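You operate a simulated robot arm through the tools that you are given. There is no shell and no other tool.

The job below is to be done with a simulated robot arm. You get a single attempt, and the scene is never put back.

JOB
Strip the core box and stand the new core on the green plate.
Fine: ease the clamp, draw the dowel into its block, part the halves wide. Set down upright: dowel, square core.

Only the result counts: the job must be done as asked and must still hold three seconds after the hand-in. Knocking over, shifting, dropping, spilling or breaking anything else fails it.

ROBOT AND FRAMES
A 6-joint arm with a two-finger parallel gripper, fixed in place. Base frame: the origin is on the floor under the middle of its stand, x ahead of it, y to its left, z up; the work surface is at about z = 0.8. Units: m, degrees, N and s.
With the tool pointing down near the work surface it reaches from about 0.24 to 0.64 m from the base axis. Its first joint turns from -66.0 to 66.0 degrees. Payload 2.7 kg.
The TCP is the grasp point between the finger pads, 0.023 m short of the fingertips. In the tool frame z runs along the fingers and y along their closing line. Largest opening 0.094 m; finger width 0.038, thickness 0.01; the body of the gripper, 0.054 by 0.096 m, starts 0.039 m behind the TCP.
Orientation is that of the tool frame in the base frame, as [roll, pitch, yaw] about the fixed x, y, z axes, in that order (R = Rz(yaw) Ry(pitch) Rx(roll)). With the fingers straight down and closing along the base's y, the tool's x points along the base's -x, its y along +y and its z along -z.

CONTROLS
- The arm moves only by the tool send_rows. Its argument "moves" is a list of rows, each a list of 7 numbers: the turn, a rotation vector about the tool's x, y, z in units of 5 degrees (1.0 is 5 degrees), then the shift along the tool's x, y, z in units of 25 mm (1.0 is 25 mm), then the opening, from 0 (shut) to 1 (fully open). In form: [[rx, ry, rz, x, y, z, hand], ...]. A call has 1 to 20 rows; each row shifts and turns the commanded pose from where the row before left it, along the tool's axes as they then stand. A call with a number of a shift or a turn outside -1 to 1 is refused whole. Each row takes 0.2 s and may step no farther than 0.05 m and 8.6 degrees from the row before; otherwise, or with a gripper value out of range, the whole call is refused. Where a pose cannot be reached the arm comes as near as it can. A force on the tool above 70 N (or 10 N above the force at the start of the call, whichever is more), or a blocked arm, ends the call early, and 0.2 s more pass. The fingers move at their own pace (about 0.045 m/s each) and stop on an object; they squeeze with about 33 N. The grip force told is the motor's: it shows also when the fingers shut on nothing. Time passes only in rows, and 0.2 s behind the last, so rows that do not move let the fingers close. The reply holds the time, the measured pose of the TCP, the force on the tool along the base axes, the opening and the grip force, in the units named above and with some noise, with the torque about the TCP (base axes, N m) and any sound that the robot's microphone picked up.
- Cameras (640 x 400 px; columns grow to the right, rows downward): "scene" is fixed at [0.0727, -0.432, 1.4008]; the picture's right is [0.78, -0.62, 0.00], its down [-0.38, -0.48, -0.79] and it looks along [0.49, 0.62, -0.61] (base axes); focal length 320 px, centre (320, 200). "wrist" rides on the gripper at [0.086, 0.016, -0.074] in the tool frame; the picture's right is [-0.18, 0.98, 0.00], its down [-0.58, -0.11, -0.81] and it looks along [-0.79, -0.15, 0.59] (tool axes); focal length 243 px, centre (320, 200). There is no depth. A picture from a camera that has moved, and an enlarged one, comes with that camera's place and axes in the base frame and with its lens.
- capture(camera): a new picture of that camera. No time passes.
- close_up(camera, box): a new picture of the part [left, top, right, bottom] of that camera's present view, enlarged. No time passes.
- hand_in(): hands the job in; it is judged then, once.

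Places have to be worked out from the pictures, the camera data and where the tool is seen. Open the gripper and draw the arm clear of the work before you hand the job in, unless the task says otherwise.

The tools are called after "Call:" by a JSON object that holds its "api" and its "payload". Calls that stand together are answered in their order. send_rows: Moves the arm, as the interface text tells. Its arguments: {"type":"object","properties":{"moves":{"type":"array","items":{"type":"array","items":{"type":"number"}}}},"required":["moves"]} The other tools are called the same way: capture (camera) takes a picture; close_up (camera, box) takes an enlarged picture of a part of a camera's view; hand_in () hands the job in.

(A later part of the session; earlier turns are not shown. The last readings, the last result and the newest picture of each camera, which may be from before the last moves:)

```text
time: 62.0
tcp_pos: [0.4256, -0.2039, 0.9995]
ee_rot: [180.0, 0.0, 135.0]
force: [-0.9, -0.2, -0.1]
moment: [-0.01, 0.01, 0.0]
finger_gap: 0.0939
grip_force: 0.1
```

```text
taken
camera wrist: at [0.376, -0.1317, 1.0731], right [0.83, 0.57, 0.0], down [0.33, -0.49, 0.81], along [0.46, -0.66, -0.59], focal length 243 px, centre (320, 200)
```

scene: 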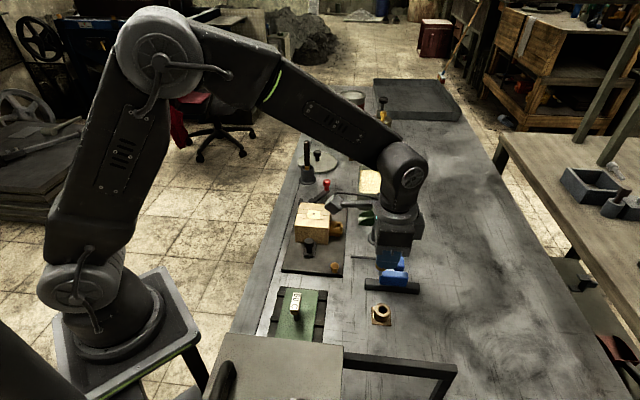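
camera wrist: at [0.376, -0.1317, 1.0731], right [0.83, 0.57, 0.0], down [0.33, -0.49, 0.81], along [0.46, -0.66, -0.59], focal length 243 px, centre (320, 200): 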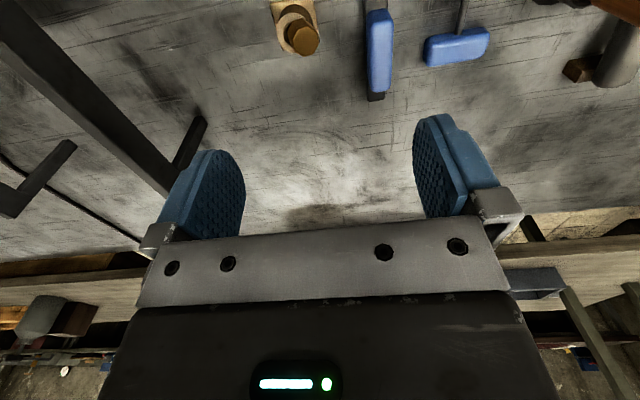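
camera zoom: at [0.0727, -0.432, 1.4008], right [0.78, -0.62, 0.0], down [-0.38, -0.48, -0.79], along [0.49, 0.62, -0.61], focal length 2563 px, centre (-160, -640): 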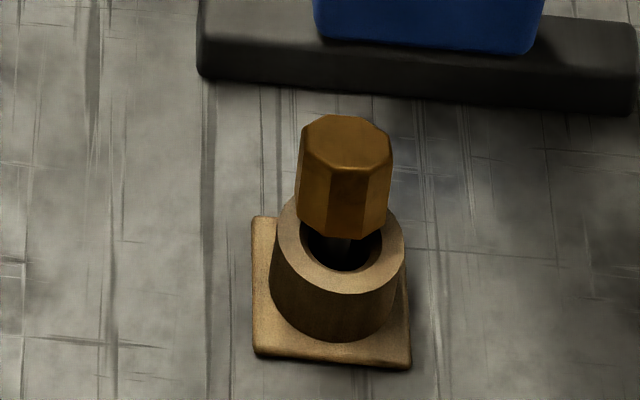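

The dowel stands in its block, close to upright. Now the halves: I go above the black knob at about (0.386, 0.006), keeping yaw 135 so the fingers close along the parting direction.

Call:
{"api": "send_rows", "payload": {"moves": [[0, 0, 0, 0.88, 0.6, 0, 1], [0, 0, 0, 0.88, 0.6, 0, 1], [0, 0, 0, 0.88, 0.6, 0, 1], [0, 0, 0, 0.88, 0.6, 0, 1], [0, 0, 0, 0.88, 0.6, 0, 0.7], [0, 0, 0, 0.88, 0.6, 0, 0.5], [0, 0, 0, 0.88, 0.6, 0, 0.5], [0, 0, 0, 0.88, 0.6, 0.6, 0.5], [0, 0, 0, 0, 0, 0.8, 0.5]]}}

Call:
{"api": "capture", "payload": {"camera": "wrist"}}

Call:
{"api": "close_up", "payload": {"camera": "wrist", "box": [220, 0, 420, 130]}}

Call:
{"api": "close_up", "payload": {"camera": "scene", "box": [275, 185, 365, 275]}}

```text
time: 64.0
tcp_pos: [0.3869, 0.0086, 0.9642]
ee_rot: [-180.0, 0.1, 135.0]
force: [0.0, -0.3, -0.3]
moment: [0.01, -0.04, 0.02]
finger_gap: 0.0469
grip_force: 0.0
```

```text
taken
camera wrist: at [0.3368, 0.0786, 1.0377], right [0.83, 0.56, 0.0], down [0.33, -0.49, 0.81], along [0.46, -0.67, -0.59], focal length 243 px, centre (320, 200)
```

wrist: 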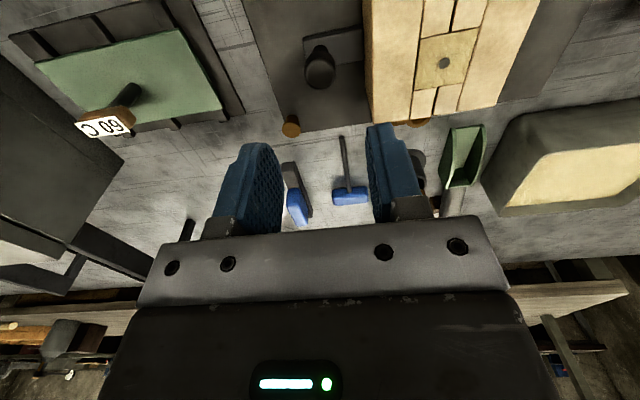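

```text
3.08 times, centred on (320, 65) of wrist
camera zoom: at [0.3368, 0.0786, 1.0377], right [0.83, 0.56, 0.0], down [0.33, -0.49, 0.81], along [0.46, -0.67, -0.59], focal length 746 px, centre (320, 615)
```

zoom: 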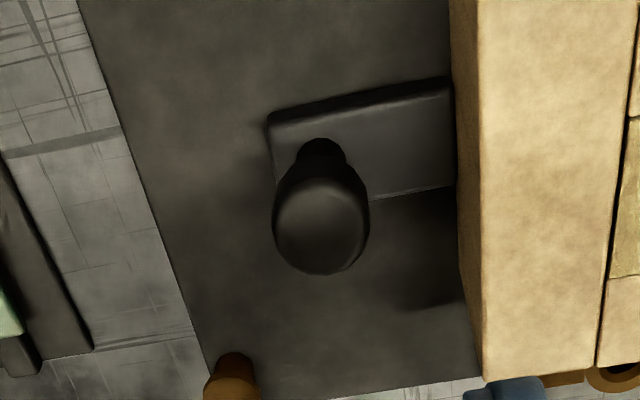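

```text
4.44 times, centred on (320, 230) of scene
camera zoom: at [0.0727, -0.432, 1.4008], right [0.78, -0.62, 0.0], down [-0.38, -0.48, -0.79], along [0.49, 0.62, -0.61], focal length 1424 px, centre (320, 67)
```

zoom: 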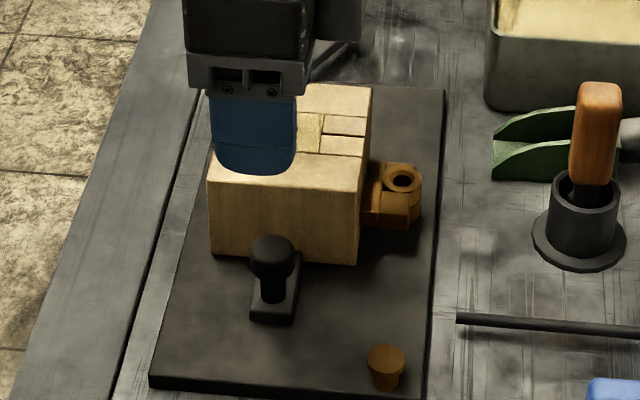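

The knob top is centred (about 3 mm farther along +s). I correct and descend to grip its head at TCP z≈0.852.

Call:
{"api": "send_rows", "payload": {"moves": [[0, 0, 0, -0.12, 0, 0.9, 0.45], [0, 0, 0, 0, 0, 0.9, 0.45], [0, 0, 0, 0, 0, 0.9, 0.45], [0, 0, 0, 0, 0, 0.8, 0.45], [0, 0, 0, 0, 0, 0.6, 0.45], [0, 0, 0, 0, 0, 0.36, 0.45], [0, 0, 0, 0, 0, 0, 0.45]]}}

Call:
{"api": "capture", "payload": {"camera": "wrist"}}

```text
time: 65.6
tcp_pos: [0.3893, 0.0033, 0.8519]
ee_rot: [-179.9, 0.0, 135.0]
force: [-0.4, 0.1, -0.1]
moment: [-0.06, -0.02, -0.01]
finger_gap: 0.0423
grip_force: 0.0
```

```text
taken
camera wrist: at [0.3393, 0.0757, 0.9263], right [0.83, 0.56, 0.0], down [0.33, -0.49, 0.81], along [0.46, -0.67, -0.59], focal length 243 px, centre (320, 200)
```

wrist: 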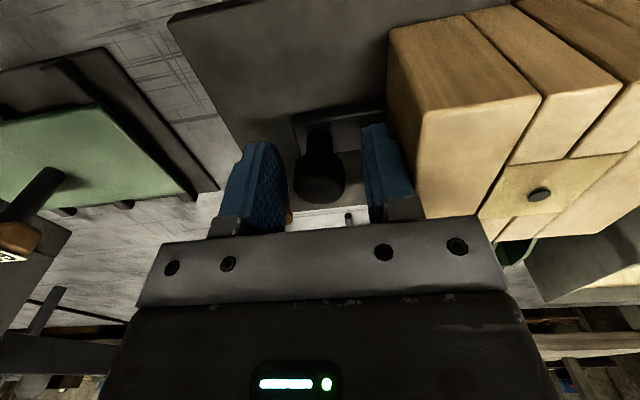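

The knob is between the pads; I close on it.

Call:
{"api": "send_rows", "payload": {"moves": [[0, 0, 0, 0, 0, 0, 0.2], [0, 0, 0, 0, 0, 0, 0], [0, 0, 0, 0, 0, 0, 0], [0, 0, 0, 0, 0, 0, 0]]}}

```text
time: 66.6
tcp_pos: [0.3891, 0.0043, 0.8536]
ee_rot: [180.0, 0.0, 135.0]
force: [2.1, -0.5, -3.1]
moment: [-0.08, -0.12, -0.01]
finger_gap: 0.0238
grip_force: 45.2
```

Held at 23.8 mm with balanced force. I draw the half back along −n in small steps and watch the force.

Call:
{"api": "send_rows", "payload": {"moves": [[0, 0, 0, 0, -0.06, 0, 0], [0, 0, 0, 0, -0.06, 0, 0], [0, 0, 0, 0, -0.06, 0, 0], [0, 0, 0, 0, -0.06, 0, 0]]}}

Call:
{"api": "close_up", "payload": {"camera": "scene", "box": [275, 185, 365, 275]}}

Call:
{"api": "capture", "payload": {"camera": "wrist"}}

```text
time: 67.6
tcp_pos: [0.3853, -0.0002, 0.8529]
ee_rot: [179.9, 0.1, 135.0]
force: [1.4, 0.3, 4.3]
moment: [0.29, 0.46, -0.01]
finger_gap: 0.0238
grip_force: 45.1
```

```text
4.44 times, centred on (320, 230) of scene
camera zoom: at [0.0727, -0.432, 1.4008], right [0.78, -0.62, 0.0], down [-0.38, -0.48, -0.79], along [0.49, 0.62, -0.61], focal length 1424 px, centre (320, 67)
```

zoom: 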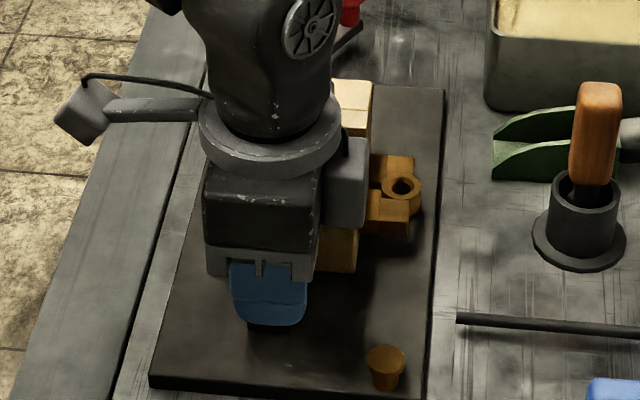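

```text
taken
camera wrist: at [0.335, 0.0715, 0.9264], right [0.83, 0.56, 0.0], down [0.33, -0.49, 0.81], along [0.46, -0.67, -0.59], focal length 243 px, centre (320, 200)
```

wrist: 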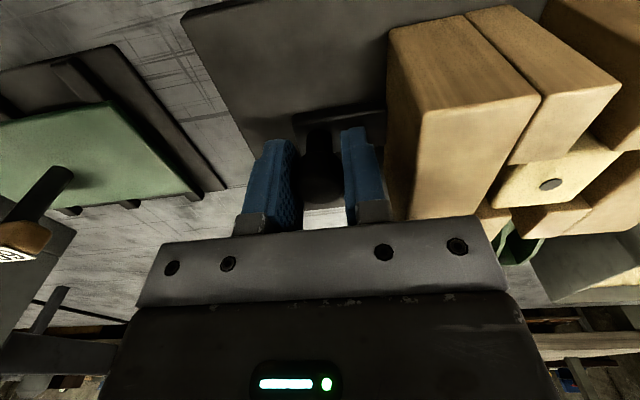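

The half slides with barely any force and the core stays behind in the other half. I continue slowly.

Call:
{"api": "send_rows", "payload": {"moves": [[0, 0, 0, 0, -0.08, 0, 0], [0, 0, 0, 0, -0.08, 0, 0], [0, 0, 0, 0, -0.08, 0, 0], [0, 0, 0, 0, -0.08, 0, 0], [0, 0, 0, 0, -0.08, 0, 0], [0, 0, 0, 0, -0.08, 0, 0]]}}

Call:
{"api": "capture", "payload": {"camera": "wrist"}}

Call:
{"api": "close_up", "payload": {"camera": "scene", "box": [275, 185, 365, 275]}}

```text
time: 69.0
tcp_pos: [0.375, -0.008, 0.8532]
ee_rot: [179.9, 0.0, 135.1]
force: [2.4, -1.8, -0.3]
moment: [-0.48, -0.68, 0.02]
finger_gap: 0.0236
grip_force: 45.1
```

```text
taken
camera wrist: at [0.3263, 0.0629, 0.9264], right [0.82, 0.57, 0.0], down [0.33, -0.49, 0.81], along [0.46, -0.66, -0.59], focal length 243 px, centre (320, 200)
```

wrist: 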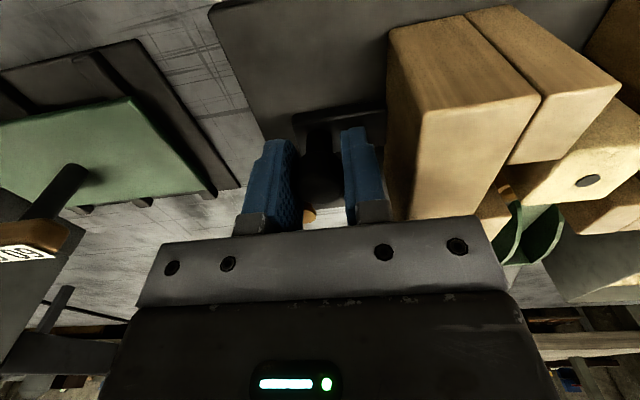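

```text
4.44 times, centred on (320, 230) of scene
camera zoom: at [0.0728, -0.4321, 1.4007], right [0.78, -0.62, 0.0], down [-0.38, -0.48, -0.79], along [0.49, 0.62, -0.61], focal length 1424 px, centre (320, 67)
```

zoom: 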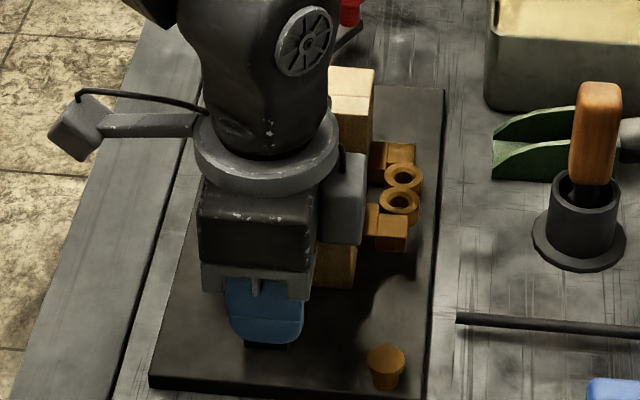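

The two lug rings have separated cleanly and the core stands in the rear half. I keep parting until it is wide or meets its stop.

Call:
{"api": "send_rows", "payload": {"moves": [[0, 0, 0, 0, -0.1, 0, 0], [0, 0, 0, 0, -0.1, 0, 0], [0, 0, 0, 0, -0.1, 0, 0], [0, 0, 0, 0, -0.1, 0, 0], [0, 0, 0, 0, -0.1, 0, 0], [0, 0, 0, 0, -0.1, 0, 0]]}}

Call:
{"api": "send_rows", "payload": {"moves": [[0, 0, 0, 0, -0.1, 0, 0], [0, 0, 0, 0, -0.1, 0, 0], [0, 0, 0, 0, -0.1, 0, 0], [0, 0, 0, 0, -0.1, 0, 0]]}}

Call:
{"api": "capture", "payload": {"camera": "wrist"}}

Call:
{"api": "close_up", "payload": {"camera": "scene", "box": [265, 185, 365, 285]}}

```text
time: 70.4
tcp_pos: [0.3659, -0.0185, 0.8546]
ee_rot: [180.0, 0.0, 134.9]
force: [6.4, -4.3, 2.7]
moment: [0.34, 0.58, 0.01]
finger_gap: 0.0237
grip_force: 44.8
```

```text
time: 71.4
tcp_pos: [0.3584, -0.026, 0.8539]
ee_rot: [179.9, 0.0, 135.0]
force: [7.8, 7.4, 6.0]
moment: [0.56, 0.75, -0.14]
finger_gap: 0.0237
grip_force: 45.0
```

```text
taken
camera wrist: at [0.3095, 0.0461, 0.9264], right [0.82, 0.57, 0.0], down [0.33, -0.49, 0.81], along [0.46, -0.66, -0.59], focal length 243 px, centre (320, 200)
```

wrist: 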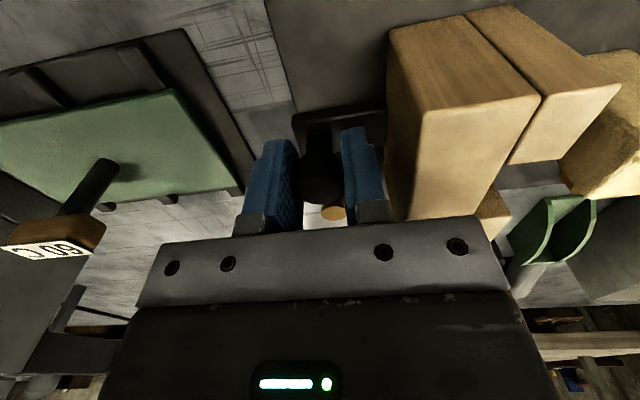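

```text
4.00 times, centred on (315, 235) of scene
camera zoom: at [0.0729, -0.4318, 1.4008], right [0.78, -0.62, 0.0], down [-0.38, -0.48, -0.79], along [0.49, 0.62, -0.61], focal length 1281 px, centre (340, 60)
```

zoom: 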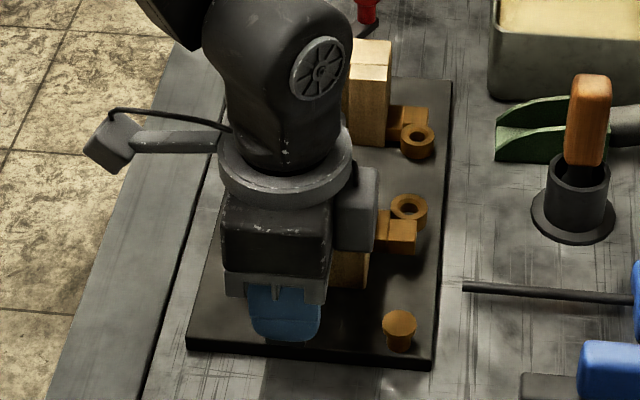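

Call:
{"api": "send_rows", "payload": {"moves": [[0, 0, 0, 0, -0.08, 0, 0], [0, 0, 0, 0, -0.08, 0, 0], [0, 0, 0, 0, -0.08, 0, 0], [0, 0, 0, 0, 0, 0, 0]]}}

Call:
{"api": "close_up", "payload": {"camera": "scene", "box": [265, 185, 365, 285]}}

```text
time: 72.3
tcp_pos: [0.3582, -0.025, 0.8524]
ee_rot: [179.3, 0.3, 135.5]
force: [6.3, 13.5, -9.2]
moment: [0.46, 0.14, -0.08]
finger_gap: 0.024
grip_force: 45.2
stopped in row 4: the force on the tool passed its limit at 71 N (the readings are from after the stop); the commanded pose is now the measured one
```

```text
4.00 times, centred on (315, 235) of scene
camera zoom: at [0.0729, -0.4318, 1.4008], right [0.78, -0.62, 0.0], down [-0.38, -0.48, -0.79], along [0.49, 0.62, -0.61], focal length 1281 px, centre (340, 60)
```

zoom: 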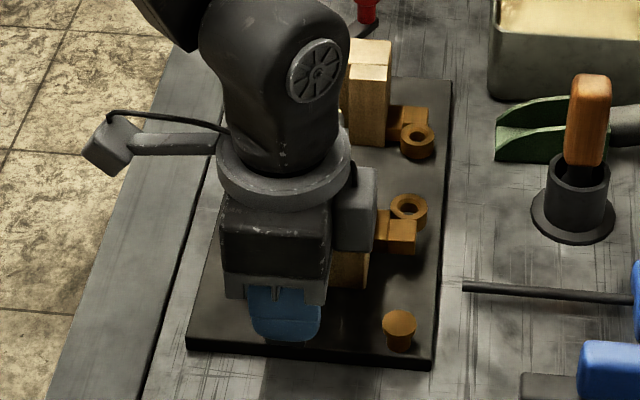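

The half is against its stop, parted about 43 mm; nothing else moved. I release the knob and rise to inspect the core.

Call:
{"api": "send_rows", "payload": {"moves": [[0, 0, 0, 0, 0, 0, 0.4], [0, 0, 0, 0, 0, 0, 0.45], [0, 0, 0, 0, 0, 0, 0.45], [0, 0, 0, 0, 0, -0.5, 0.45], [0, 0, 0, 0, 0, -1, 0.45], [0, 0, 0, 0, 0, -1, 0.45], [0, 0, 0, 0, 0, -1, 1], [0, 0, 0, 0, 0, -1, 1], [0, 0, 0, 0, 0, -1, 1]]}}

Call:
{"api": "capture", "payload": {"camera": "wrist"}}

Call:
{"api": "close_up", "payload": {"camera": "scene", "box": [265, 175, 365, 275]}}

Call:
{"api": "close_up", "payload": {"camera": "scene", "box": [360, 280, 400, 330]}}

```text
time: 74.3
tcp_pos: [0.3561, -0.0267, 0.9914]
ee_rot: [179.5, 0.3, 135.4]
force: [0.1, 0.4, -0.6]
moment: [0.0, 0.02, 0.01]
finger_gap: 0.0939
grip_force: 0.1
```

```text
taken
camera wrist: at [0.3054, 0.0443, 1.0641], right [0.82, 0.57, 0.01], down [0.33, -0.49, 0.81], along [0.47, -0.66, -0.59], focal length 243 px, centre (320, 200)
```

wrist: 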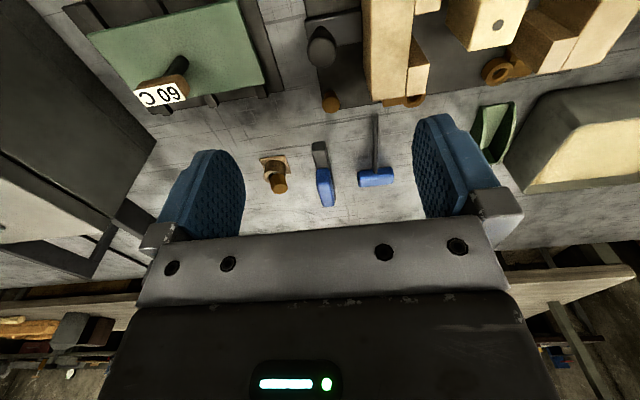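

```text
4.00 times, centred on (315, 225) of scene
camera zoom: at [0.0727, -0.432, 1.4008], right [0.78, -0.62, 0.0], down [-0.38, -0.48, -0.79], along [0.49, 0.62, -0.61], focal length 1281 px, centre (340, 100)
```

zoom: 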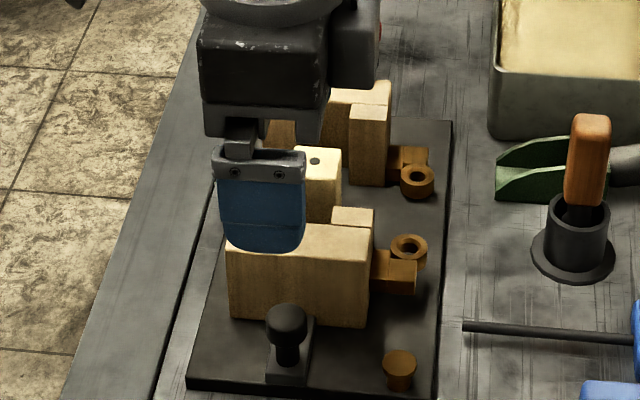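

```text
8.00 times, centred on (380, 305) of scene
camera zoom: at [0.0727, -0.432, 1.4008], right [0.78, -0.62, 0.0], down [-0.38, -0.48, -0.79], along [0.49, 0.62, -0.61], focal length 2563 px, centre (-160, -640)
```

zoom: 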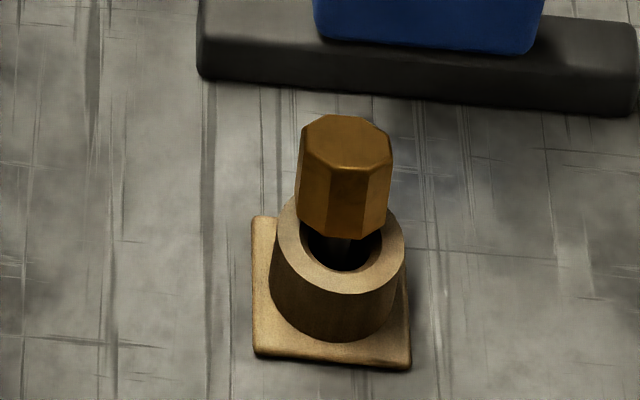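

Both halves have moved: the rear half slid back too, leaving the core standing free on the base between them, and the dowel still stands. I turn to yaw 225 so the fingers will close along the seam (in the open gap), and look at the core.

Call:
{"api": "send_rows", "payload": {"moves": [[0, 0, -1, 0, 0, -0.3, 1], [0, 0, -1, 0, 0, -0.3, 1], [0, 0, -1, 0, 0, -0.3, 1], [0, 0, -1, 0, 0, 0, 1], [0, 0, -1, 0, 0, 0, 1], [0, 0, -1, 0, 0, 0, 1], [0, 0, -1, 0, 0, 0, 1], [0, 0, -1, 0, 0, 0, 1], [0, 0, -1, 0, 0, 0, 1], [0, 0, -1, 0, 0, 0, 1], [0, 0, -1, 0, 0, 0, 1], [0, 0, -1, 0, 0, 0, 1], [0, 0, -1, 0, 0, 0, 1], [0, 0, -1, 0, 0, 0, 1], [0, 0, -1, 0, 0, 0, 1], [0, 0, -1, 0, 0, 0, 1], [0, 0, -1, 0, 0, 0, 1], [0, 0, -0.9, 0, 0, 0, 1]]}}

Call:
{"api": "capture", "payload": {"camera": "wrist"}}

Call:
{"api": "close_up", "payload": {"camera": "wrist", "box": [220, 60, 420, 200]}}

Call:
{"api": "close_up", "payload": {"camera": "scene", "box": [285, 185, 365, 245]}}

```text
time: 78.1
tcp_pos: [0.356, -0.027, 1.0131]
ee_rot: [-179.7, 0.6, -134.9]
force: [-0.1, 0.7, -0.8]
moment: [0.01, 0.03, -0.03]
finger_gap: 0.0943
grip_force: 0.2
```

```text
taken
camera wrist: at [0.2829, -0.0774, 1.0855], right [-0.56, 0.83, 0.0], down [0.48, 0.33, 0.81], along [0.67, 0.46, -0.58], focal length 243 px, centre (320, 200)
```

wrist: 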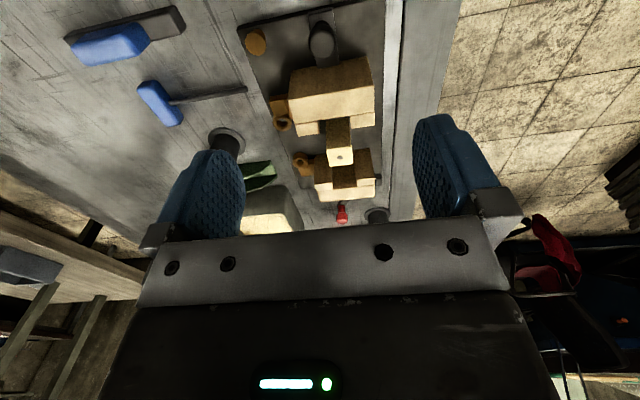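

```text
2.86 times, centred on (320, 130) of wrist
camera zoom: at [0.2829, -0.0774, 1.0855], right [-0.56, 0.83, 0.0], down [0.48, 0.33, 0.81], along [0.67, 0.46, -0.58], focal length 693 px, centre (320, 400)
```

zoom: 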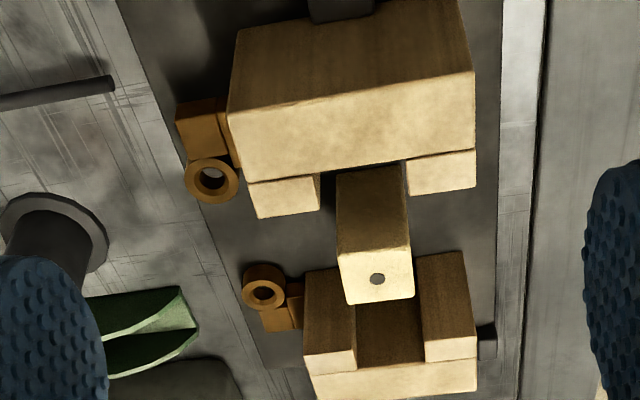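

```text
6.67 times, centred on (325, 215) of scene
camera zoom: at [0.0727, -0.432, 1.4008], right [0.78, -0.62, 0.0], down [-0.38, -0.48, -0.79], along [0.49, 0.62, -0.61], focal length 2136 px, centre (287, 100)
```

zoom: 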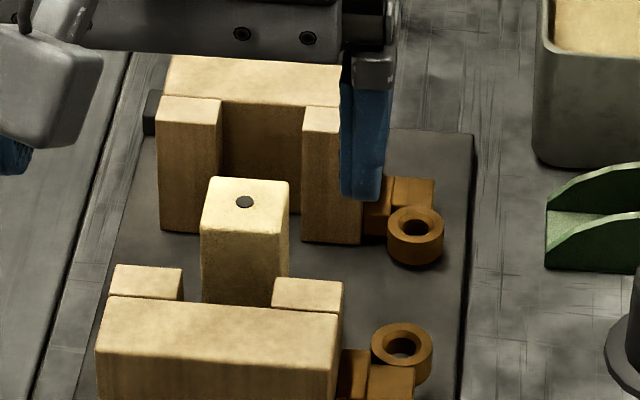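

The core is a free-standing square prism about 30 mm wide, near (0.442, 0.060), between the open halves. I first level the hand (about 0.6 degrees off after the stop), then go above the core and check alignment.

Call:
{"api": "send_rows", "payload": {"moves": [[-0.06, 0.12, 0, 0, 0, 0, 0.9], [0, 0, 0, -0.977, 0, 0, 0.9], [0, 0, 0, -0.977, 0, 0, 0.9], [0, 0, 0, -0.977, 0, 0, 0.9], [0, 0, 0, -0.977, 0, 0, 0.85], [0, 0, 0, -0.977, 0, 0, 0.8], [0, 0, 0, 0, 0, 0.8, 0.8], [0, 0, 0, 0, 0, 0.8, 0.8]]}}

Call:
{"api": "capture", "payload": {"camera": "wrist"}}

Call:
{"api": "close_up", "payload": {"camera": "wrist", "box": [240, 10, 400, 150]}}

```text
time: 79.9
tcp_pos: [0.4427, 0.0592, 0.9737]
ee_rot: [-179.9, 0.1, -135.2]
force: [-0.5, 0.0, -0.2]
moment: [-0.02, -0.02, 0.02]
finger_gap: 0.0754
grip_force: 0.0
```

```text
taken
camera wrist: at [0.3699, 0.0085, 1.0461], right [-0.56, 0.83, 0.0], down [0.49, 0.33, 0.81], along [0.67, 0.45, -0.59], focal length 243 px, centre (320, 200)
```

wrist: 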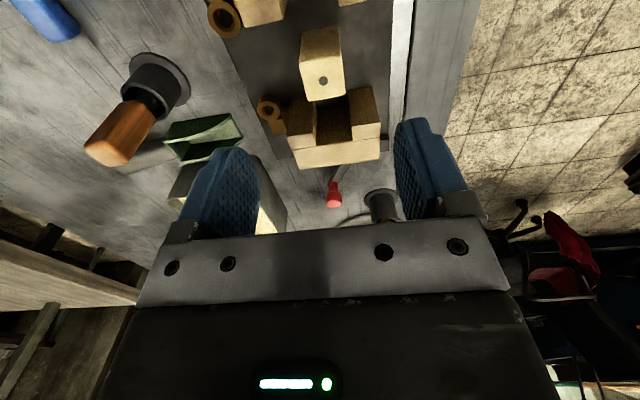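

```text
2.86 times, centred on (320, 80) of wrist
camera zoom: at [0.3699, 0.0085, 1.0461], right [-0.56, 0.83, 0.0], down [0.49, 0.33, 0.81], along [0.67, 0.45, -0.59], focal length 693 px, centre (320, 543)
```

zoom: 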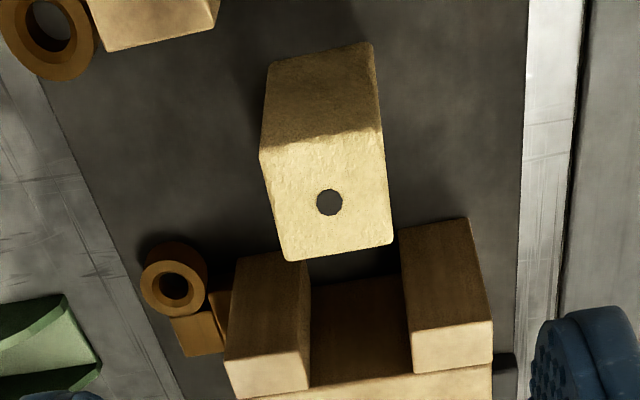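

The core is 29.5 mm square, aligned with the hand to within a degree, and centred 5.5 mm farther +n and 1.4 mm along tool y. I correct, descend around it with a 61 mm opening to TCP z≈0.848, and check.

Call:
{"api": "send_rows", "payload": {"moves": [[0, 0, 0, -0.22, 0.056, 0.5, 0.65], [0, 0, 0, 0, 0, 0.9, 0.65], [0, 0, 0, 0, 0, 0.9, 0.65], [0, 0, 0, 0, 0, 0.9, 0.65], [0, 0, 0, 0, 0, 0.8, 0.65], [0, 0, 0, 0, 0, 0.6, 0.65], [0, 0, 0, 0, 0, 0.43, 0.65], [0, 0, 0, 0, 0, 0, 0.65]]}}

Call:
{"api": "capture", "payload": {"camera": "wrist"}}

Call:
{"api": "close_up", "payload": {"camera": "scene", "box": [285, 185, 365, 245]}}

```text
time: 81.7
tcp_pos: [0.4454, 0.0637, 0.8479]
ee_rot: [-179.8, 0.0, -135.2]
force: [0.2, -0.6, 0.0]
moment: [0.01, -0.02, 0.0]
finger_gap: 0.0609
grip_force: 0.0
```

```text
taken
camera wrist: at [0.3729, 0.0134, 0.9208], right [-0.56, 0.83, 0.0], down [0.49, 0.33, 0.81], along [0.67, 0.45, -0.59], focal length 243 px, centre (320, 200)
```

wrist: 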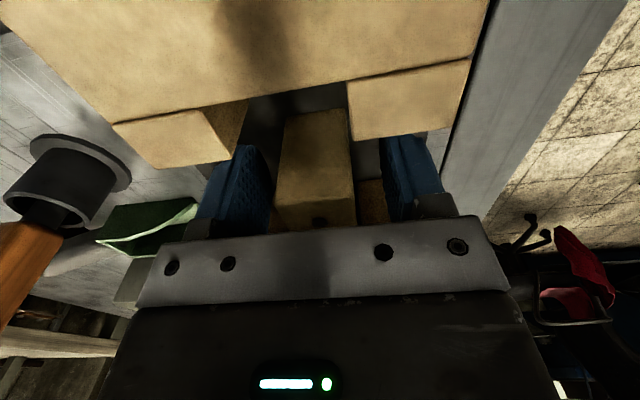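

```text
6.67 times, centred on (325, 215) of scene
camera zoom: at [0.0727, -0.432, 1.4008], right [0.78, -0.62, 0.0], down [-0.38, -0.48, -0.79], along [0.49, 0.62, -0.61], focal length 2136 px, centre (287, 100)
```

zoom: 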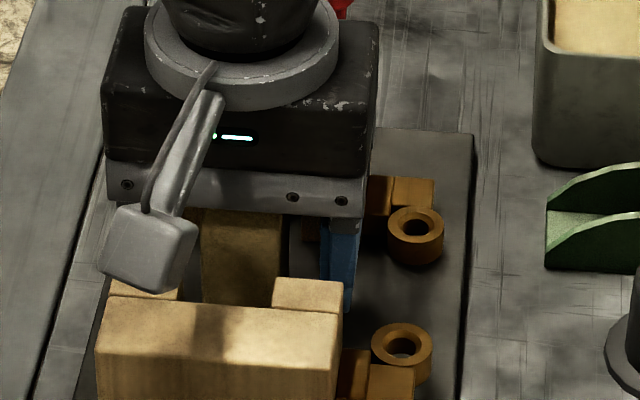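

The core stands between the pads, clear on all sides. I close softly, with a target just below its width first, and read the grip.

Call:
{"api": "send_rows", "payload": {"moves": [[0, 0, 0, 0, 0, 0, 0.4], [0, 0, 0, 0, 0, 0, 0.33], [0, 0, 0, 0, 0, 0, 0.29], [0, 0, 0, 0, 0, 0, 0.27], [0, 0, 0, 0, 0, 0, 0.27]]}}

Call:
{"api": "capture", "payload": {"camera": "wrist"}}

```text
time: 82.9
tcp_pos: [0.4446, 0.0634, 0.8472]
ee_rot: [-179.9, 0.1, -135.2]
force: [0.7, -0.4, -0.6]
moment: [0.01, 0.0, -0.01]
finger_gap: 0.0308
grip_force: 32.9
```

```text
taken
camera wrist: at [0.3729, 0.0134, 0.921], right [-0.56, 0.83, 0.0], down [0.49, 0.33, 0.81], along [0.67, 0.45, -0.59], focal length 243 px, centre (320, 200)
```

wrist: 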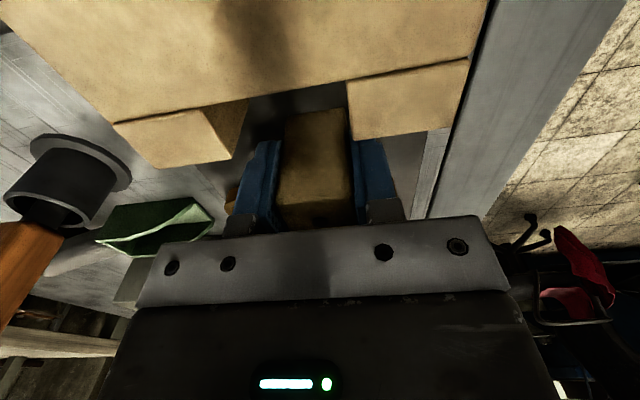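

The core is gripped at 30.8 mm with 33 N and no disturbance. I lift straight up, slowly at first.

Call:
{"api": "send_rows", "payload": {"moves": [[0, 0, 0, 0, 0, -0.08, 0.25], [0, 0, 0, 0, 0, -0.1, 0.25], [0, 0, 0, 0, 0, -0.15, 0.25], [0, 0, 0, 0, 0, -0.2, 0.25], [0, 0, 0, 0, 0, -0.3, 0.25]]}}

Call:
{"api": "close_up", "payload": {"camera": "scene", "box": [285, 165, 365, 245]}}

Call:
{"api": "capture", "payload": {"camera": "wrist"}}

```text
time: 84.1
tcp_pos: [0.4462, 0.0648, 0.8682]
ee_rot: [-179.9, 0.0, -135.0]
force: [0.5, 0.5, -1.0]
moment: [0.01, -0.02, 0.01]
finger_gap: 0.0307
grip_force: 32.8
```

```text
5.00 times, centred on (325, 205) of scene
camera zoom: at [0.0727, -0.432, 1.4008], right [0.78, -0.62, 0.0], down [-0.38, -0.48, -0.79], along [0.49, 0.62, -0.61], focal length 1602 px, centre (295, 175)
```

zoom: 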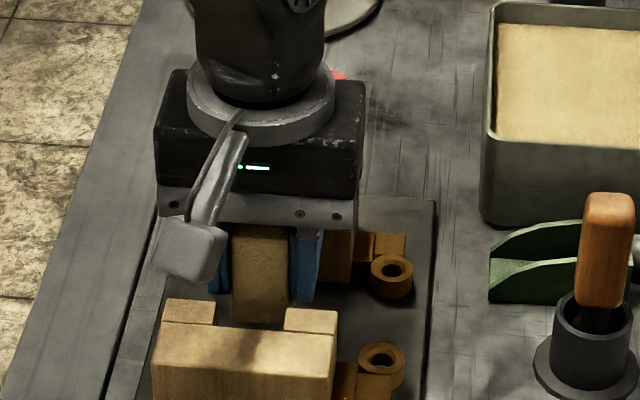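

```text
taken
camera wrist: at [0.3731, 0.0133, 0.9419], right [-0.56, 0.83, 0.0], down [0.49, 0.33, 0.81], along [0.67, 0.45, -0.59], focal length 243 px, centre (320, 200)
```

wrist: 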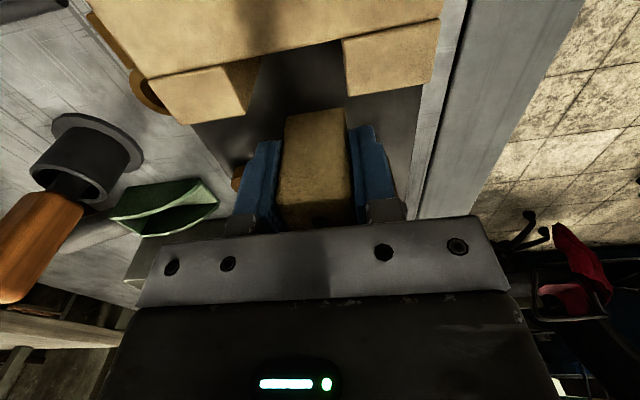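

The core is lifting with the hand and not slipping. I raise it to about z 0.96, clear of the halves.

Call:
{"api": "send_rows", "payload": {"moves": [[0, 0, 0, 0, 0, -0.4, 0.25], [0, 0, 0, 0, 0, -0.5, 0.25], [0, 0, 0, 0, 0, -0.6, 0.25], [0, 0, 0, 0, 0, -0.6, 0.25], [0, 0, 0, 0, 0, -0.6, 0.25], [0, 0, 0, 0, 0, -0.6, 0.25], [0, 0, 0, 0, 0, -0.5, 0.25]]}}

Call:
{"api": "close_up", "payload": {"camera": "scene", "box": [285, 145, 365, 225]}}

Call:
{"api": "capture", "payload": {"camera": "wrist"}}

```text
time: 85.7
tcp_pos: [0.4461, 0.0649, 0.9633]
ee_rot: [-179.8, 0.0, -135.2]
force: [0.5, 0.4, -1.9]
moment: [-0.02, 0.02, 0.01]
finger_gap: 0.0306
grip_force: 32.9
```

```text
5.00 times, centred on (325, 185) of scene
camera zoom: at [0.0727, -0.432, 1.4008], right [0.78, -0.62, 0.0], down [-0.38, -0.48, -0.79], along [0.49, 0.62, -0.61], focal length 1602 px, centre (295, 275)
```

zoom: 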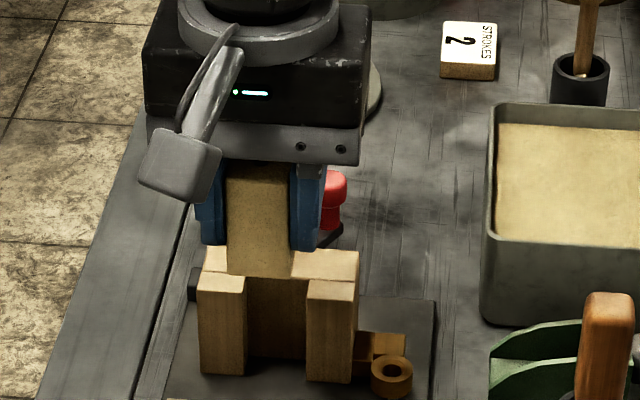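

```text
taken
camera wrist: at [0.3733, 0.0134, 1.0368], right [-0.56, 0.83, 0.0], down [0.49, 0.33, 0.81], along [0.67, 0.45, -0.59], focal length 243 px, centre (320, 200)
```

wrist: 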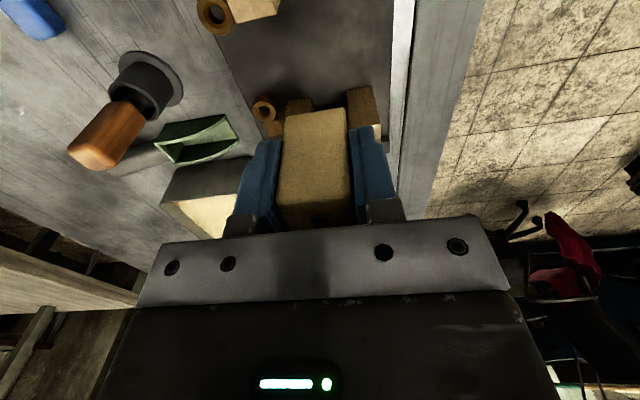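

The core is held firmly and upright, its base about 33 mm below the TCP. I carry it along −n toward the green plate, staying at z 0.96, and then look for the exact spot.

Call:
{"api": "send_rows", "payload": {"moves": [[0, 0, 0, 0.5, 0, 0, 0.25], [0, 0, 0, 0.8, 0, 0, 0.25], [0, 0, 0, 0.9, 0, 0, 0.25], [0, 0, 0, 0.9, 0, 0, 0.25], [0, 0, 0, 0.9, 0, 0, 0.25], [0, 0, 0, 0.9, 0, 0, 0.25], [0, 0, 0, 0.9, 0, 0, 0.25], [0, 0, 0, 0.8, 0, 0, 0.25], [0, 0, 0, 0.7, 0, 0, 0.25], [0, 0, 0, 0.5, 0, 0, 0.25], [0, 0, 0, 0, 0, 0, 0.25]]}}

Call:
{"api": "capture", "payload": {"camera": "wrist"}}

Call:
{"api": "capture", "payload": {"camera": "scene"}}

Call:
{"api": "close_up", "payload": {"camera": "wrist", "box": [180, 0, 460, 130]}}

Call:
{"api": "close_up", "payload": {"camera": "scene", "box": [250, 240, 350, 345]}}

```text
time: 88.1
tcp_pos: [0.3067, -0.0751, 0.9645]
ee_rot: [-180.0, 0.0, -135.1]
force: [0.2, 0.6, -1.0]
moment: [0.01, 0.01, -0.01]
finger_gap: 0.0306
grip_force: 33.3
```

```text
taken
camera wrist: at [0.2345, -0.1243, 1.0372], right [-0.56, 0.83, 0.0], down [0.49, 0.33, 0.81], along [0.67, 0.45, -0.59], focal length 243 px, centre (320, 200)
```

wrist: 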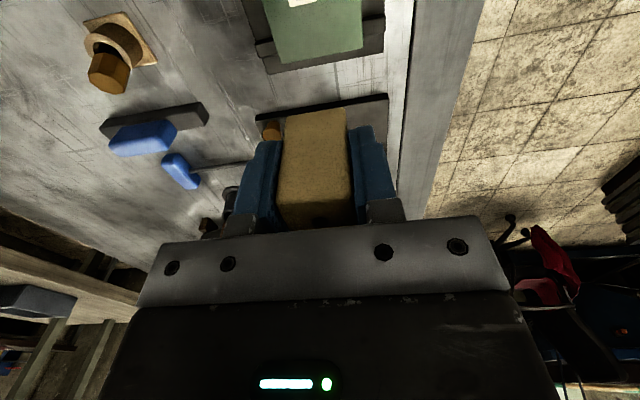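

```text
taken
```

scene: 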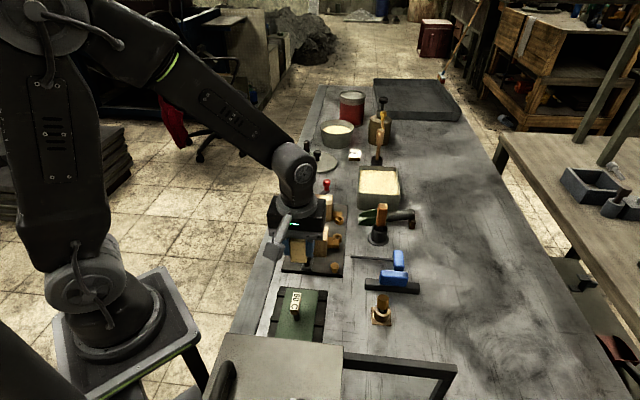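

```text
2.29 times, centred on (320, 65) of wrist
camera zoom: at [0.2345, -0.1243, 1.0372], right [-0.56, 0.83, 0.0], down [0.49, 0.33, 0.81], along [0.67, 0.45, -0.59], focal length 555 px, centre (320, 509)
```

zoom: 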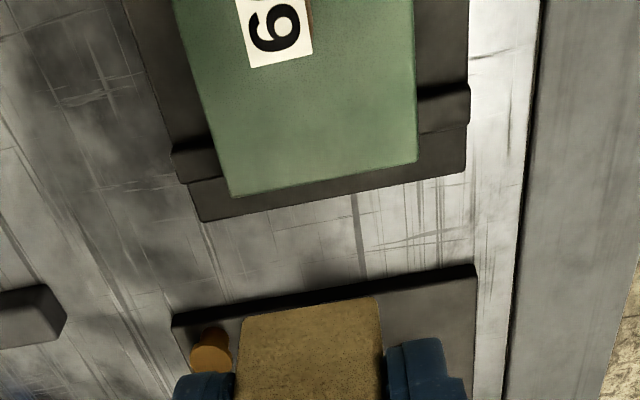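

```text
3.81 times, centred on (300, 292) of scene
camera zoom: at [0.0727, -0.432, 1.4008], right [0.78, -0.62, 0.0], down [-0.38, -0.48, -0.79], along [0.49, 0.62, -0.61], focal length 1220 px, centre (396, -152)
```

zoom: 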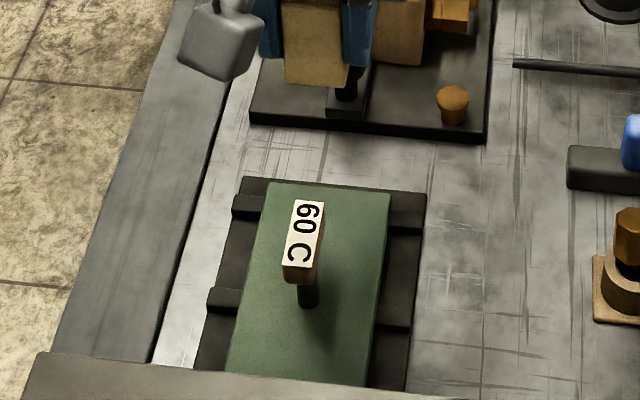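

The wrist view shows the plate's far edge about 6 mm ahead of the TCP, the plate centred on the hand, and the "60 C" label's end about 45 mm behind at z≈0.873. I shift 18 mm toward the label so the core stands fully on the plate with about 12 mm to spare from the label, and lower part-way.

Call:
{"api": "send_rows", "payload": {"moves": [[0, 0, 0, 0.36, 0, 0, 0.25], [0, 0, 0, 0.36, 0, 0, 0.25], [0, 0, 0, 0, 0, 0.6, 0.25], [0, 0, 0, 0, 0, 0.8, 0.25], [0, 0, 0, 0, 0, 0.8, 0.25], [0, 0, 0, 0, 0, 0.4, 0.25], [0, 0, 0, 0, 0, 0, 0.25]]}}

Call:
{"api": "capture", "payload": {"camera": "wrist"}}

Call:
{"api": "close_up", "payload": {"camera": "scene", "box": [250, 240, 350, 345]}}

```text
time: 89.7
tcp_pos: [0.2953, -0.0858, 0.8972]
ee_rot: [-179.8, 0.0, -135.0]
force: [0.4, 0.3, -1.0]
moment: [-0.05, 0.01, -0.01]
finger_gap: 0.0305
grip_force: 32.9
```

```text
taken
camera wrist: at [0.2223, -0.1363, 0.9711], right [-0.56, 0.83, 0.0], down [0.49, 0.33, 0.81], along [0.67, 0.45, -0.59], focal length 243 px, centre (320, 200)
```

wrist: 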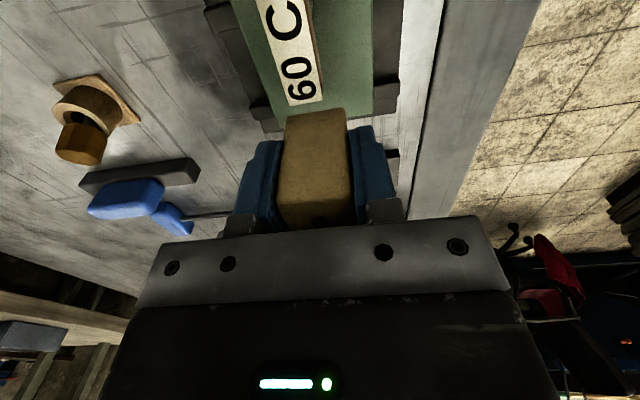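

```text
3.81 times, centred on (300, 292) of scene
camera zoom: at [0.0727, -0.432, 1.4008], right [0.78, -0.62, 0.0], down [-0.38, -0.48, -0.79], along [0.49, 0.62, -0.61], focal length 1220 px, centre (396, -152)
```

zoom: 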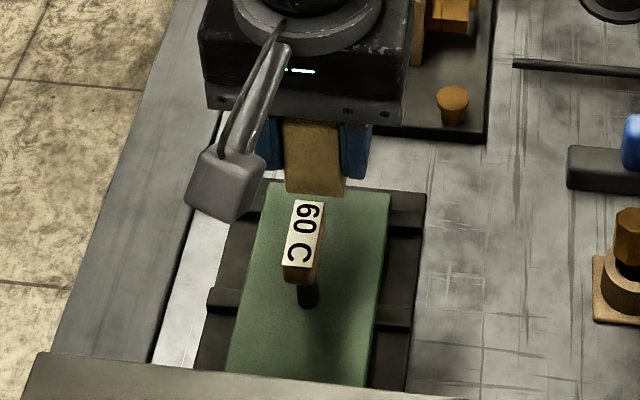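

The label end is about 12 mm from the core's near face, confirmed by two heights. I descend to just above the plate, then feel for contact in 1–1.5 mm steps.

Call:
{"api": "send_rows", "payload": {"moves": [[0, 0, 0, 0, 0, 0.4, 0.25], [0, 0, 0, 0, 0, 0.4, 0.25], [0, 0, 0, 0, 0, 0.35, 0.25], [0, 0, 0, 0, 0, 0.25, 0.25], [0, 0, 0, 0, 0, 0, 0.25]]}}

Call:
{"api": "capture", "payload": {"camera": "wrist"}}

Call:
{"api": "close_up", "payload": {"camera": "scene", "box": [265, 270, 335, 325]}}

```text
time: 90.9
tcp_pos: [0.2956, -0.0863, 0.8633]
ee_rot: [-179.9, 0.0, -135.2]
force: [-0.3, 0.4, -1.7]
moment: [-0.04, 0.0, -0.01]
finger_gap: 0.0307
grip_force: 32.7
```

```text
taken
camera wrist: at [0.2224, -0.1367, 0.9366], right [-0.56, 0.83, 0.0], down [0.49, 0.33, 0.81], along [0.67, 0.45, -0.59], focal length 243 px, centre (320, 200)
```

wrist: 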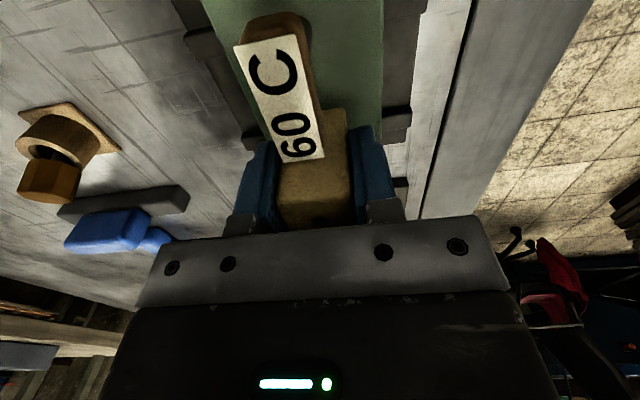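

```text
7.27 times, centred on (300, 298) of scene
camera zoom: at [0.0727, -0.432, 1.4008], right [0.78, -0.62, 0.0], down [-0.38, -0.48, -0.79], along [0.49, 0.62, -0.61], focal length 2330 px, centre (466, -509)
```

zoom: 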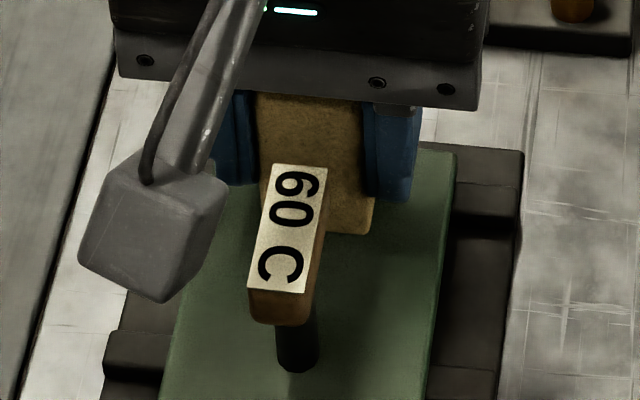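

Call:
{"api": "send_rows", "payload": {"moves": [[0, 0, 0, 0, 0, 0.06, 0.25], [0, 0, 0, 0, 0, 0.06, 0.25], [0, 0, 0, 0, 0, 0.06, 0.25], [0, 0, 0, 0, 0, 0.04, 0.25]]}}

Call:
{"api": "send_rows", "payload": {"moves": [[0, 0, 0, 0, 0, 0.05, 0.25]]}}

Call:
{"api": "close_up", "payload": {"camera": "scene", "box": [265, 270, 335, 325]}}

```text
time: 91.9
tcp_pos: [0.296, -0.0866, 0.8582]
ee_rot: [-179.9, 0.0, -135.2]
force: [-0.1, -0.2, -0.5]
moment: [0.01, 0.01, -0.01]
finger_gap: 0.0306
grip_force: 32.9
```

```text
time: 92.3
tcp_pos: [0.2947, -0.0872, 0.8561]
ee_rot: [-179.9, 0.0, -135.1]
force: [0.4, -0.2, -2.2]
moment: [0.01, 0.03, 0.03]
finger_gap: 0.0307
grip_force: 32.6
```

```text
7.27 times, centred on (300, 298) of scene
camera zoom: at [0.0727, -0.432, 1.4008], right [0.78, -0.62, 0.0], down [-0.38, -0.48, -0.79], along [0.49, 0.62, -0.61], focal length 2330 px, centre (466, -509)
```

zoom: 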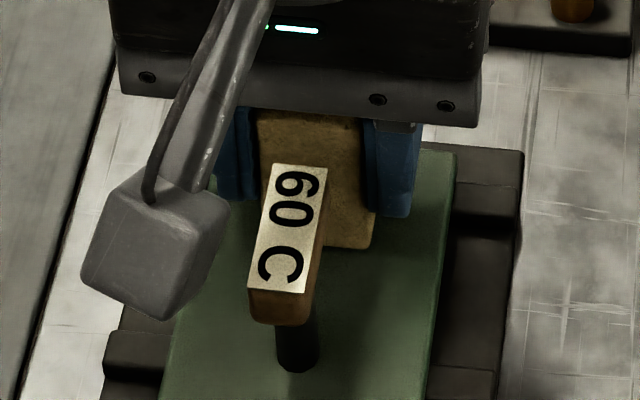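

Call:
{"api": "send_rows", "payload": {"moves": [[0, 0, 0, 0, 0, 0.05, 0.25]]}}

Call:
{"api": "send_rows", "payload": {"moves": [[0, 0, 0, 0, 0, 0.04, 0.25]]}}

```text
time: 92.7
tcp_pos: [0.2953, -0.0867, 0.8555]
ee_rot: [-179.9, 0.0, -135.1]
force: [0.3, -0.2, -1.5]
moment: [0.02, -0.02, -0.03]
finger_gap: 0.0307
grip_force: 33.1
```

```text
time: 93.1
tcp_pos: [0.295, -0.0879, 0.8546]
ee_rot: [-179.9, 0.1, -135.1]
force: [-0.6, 0.0, -1.3]
moment: [-0.02, 0.02, -0.04]
finger_gap: 0.0307
grip_force: 33.1
```

No contact yet at TCP z≈0.854. I continue in 1 mm steps.

Call:
{"api": "send_rows", "payload": {"moves": [[0, 0, 0, 0, 0, 0.04, 0.25]]}}

Call:
{"api": "send_rows", "payload": {"moves": [[0, 0, 0, 0, 0, 0.04, 0.25]]}}

Call:
{"api": "close_up", "payload": {"camera": "scene", "box": [265, 270, 335, 325]}}

```text
time: 93.5
tcp_pos: [0.2947, -0.0867, 0.8533]
ee_rot: [-179.9, 0.0, -135.0]
force: [-0.8, -0.2, 2.7]
moment: [0.06, 0.07, 0.01]
finger_gap: 0.0307
grip_force: 33.1
```

```text
time: 93.9
tcp_pos: [0.2946, -0.087, 0.8528]
ee_rot: [-179.8, 0.1, -135.0]
force: [-5.2, 2.0, 26.1]
moment: [0.12, 0.29, -0.05]
finger_gap: 0.0305
grip_force: 32.5
```

```text
7.27 times, centred on (300, 298) of scene
camera zoom: at [0.0724, -0.4319, 1.4008], right [0.78, -0.62, 0.0], down [-0.38, -0.48, -0.79], along [0.49, 0.62, -0.61], focal length 2330 px, centre (466, -509)
```

zoom: 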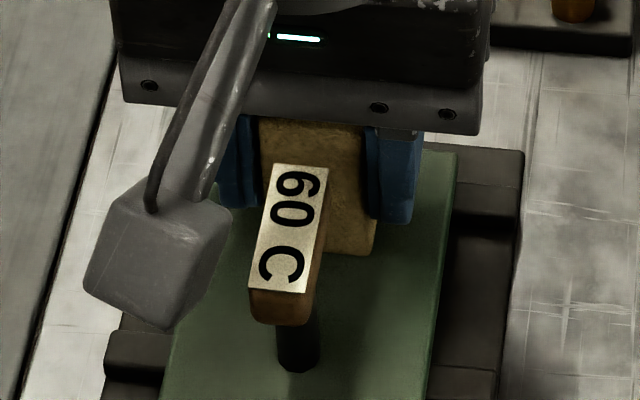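

The core's base is on the plate (26 N up). I back off 0.8 mm to leave only light contact, then open gently.

Call:
{"api": "send_rows", "payload": {"moves": [[0, 0, 0, 0, 0, -0.03, 0.25], [0, 0, 0, 0, 0, 0, 0.25]]}}

```text
time: 94.5
tcp_pos: [0.295, -0.0876, 0.8527]
ee_rot: [-179.9, 0.1, -135.1]
force: [-1.2, -0.3, 20.7]
moment: [0.01, 0.13, 0.01]
finger_gap: 0.0306
grip_force: 33.1
```

Call:
{"api": "send_rows", "payload": {"moves": [[0, 0, 0, 0, 0, -0.03, 0.25], [0, 0, 0, 0, 0, 0, 0.25]]}}

```text
time: 95.1
tcp_pos: [0.2938, -0.0861, 0.8536]
ee_rot: [180.0, -0.1, -135.2]
force: [1.3, 0.9, 0.5]
moment: [0.01, -0.08, 0.01]
finger_gap: 0.0306
grip_force: 33.0
```

Contact is now nearly weightless. I open the fingers gradually and look.

Call:
{"api": "send_rows", "payload": {"moves": [[0, 0, 0, 0, 0, 0, 0.34], [0, 0, 0, 0, 0, 0, 0.38], [0, 0, 0, 0, 0, 0, 0.44], [0, 0, 0, 0, 0, 0, 0.5], [0, 0, 0, 0, 0, 0, 0.5]]}}

Call:
{"api": "close_up", "payload": {"camera": "scene", "box": [265, 270, 335, 325]}}

Call:
{"api": "capture", "payload": {"camera": "wrist"}}

```text
time: 96.3
tcp_pos: [0.2954, -0.087, 0.8548]
ee_rot: [-179.9, 0.0, -135.0]
force: [-0.2, 0.0, -0.2]
moment: [0.03, -0.01, 0.04]
finger_gap: 0.047
grip_force: 0.1
```

```text
7.27 times, centred on (300, 298) of scene
camera zoom: at [0.0727, -0.432, 1.4008], right [0.78, -0.62, 0.0], down [-0.38, -0.48, -0.79], along [0.49, 0.62, -0.61], focal length 2330 px, centre (466, -509)
```

zoom: 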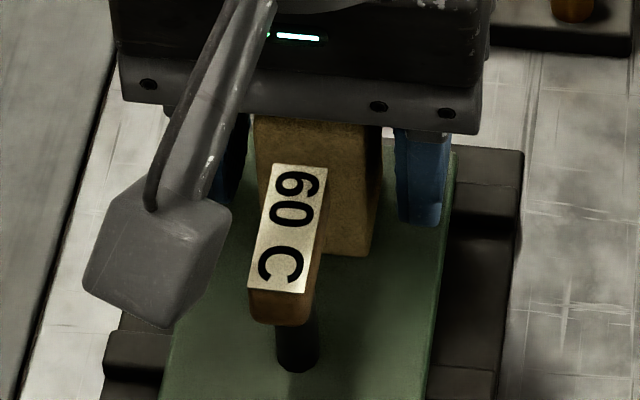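

```text
taken
camera wrist: at [0.2223, -0.1372, 0.9274], right [-0.56, 0.83, 0.0], down [0.49, 0.33, 0.81], along [0.67, 0.45, -0.59], focal length 243 px, centre (320, 200)
```

wrist: 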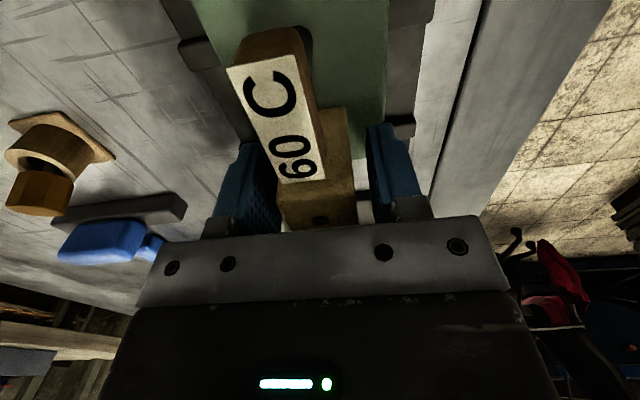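

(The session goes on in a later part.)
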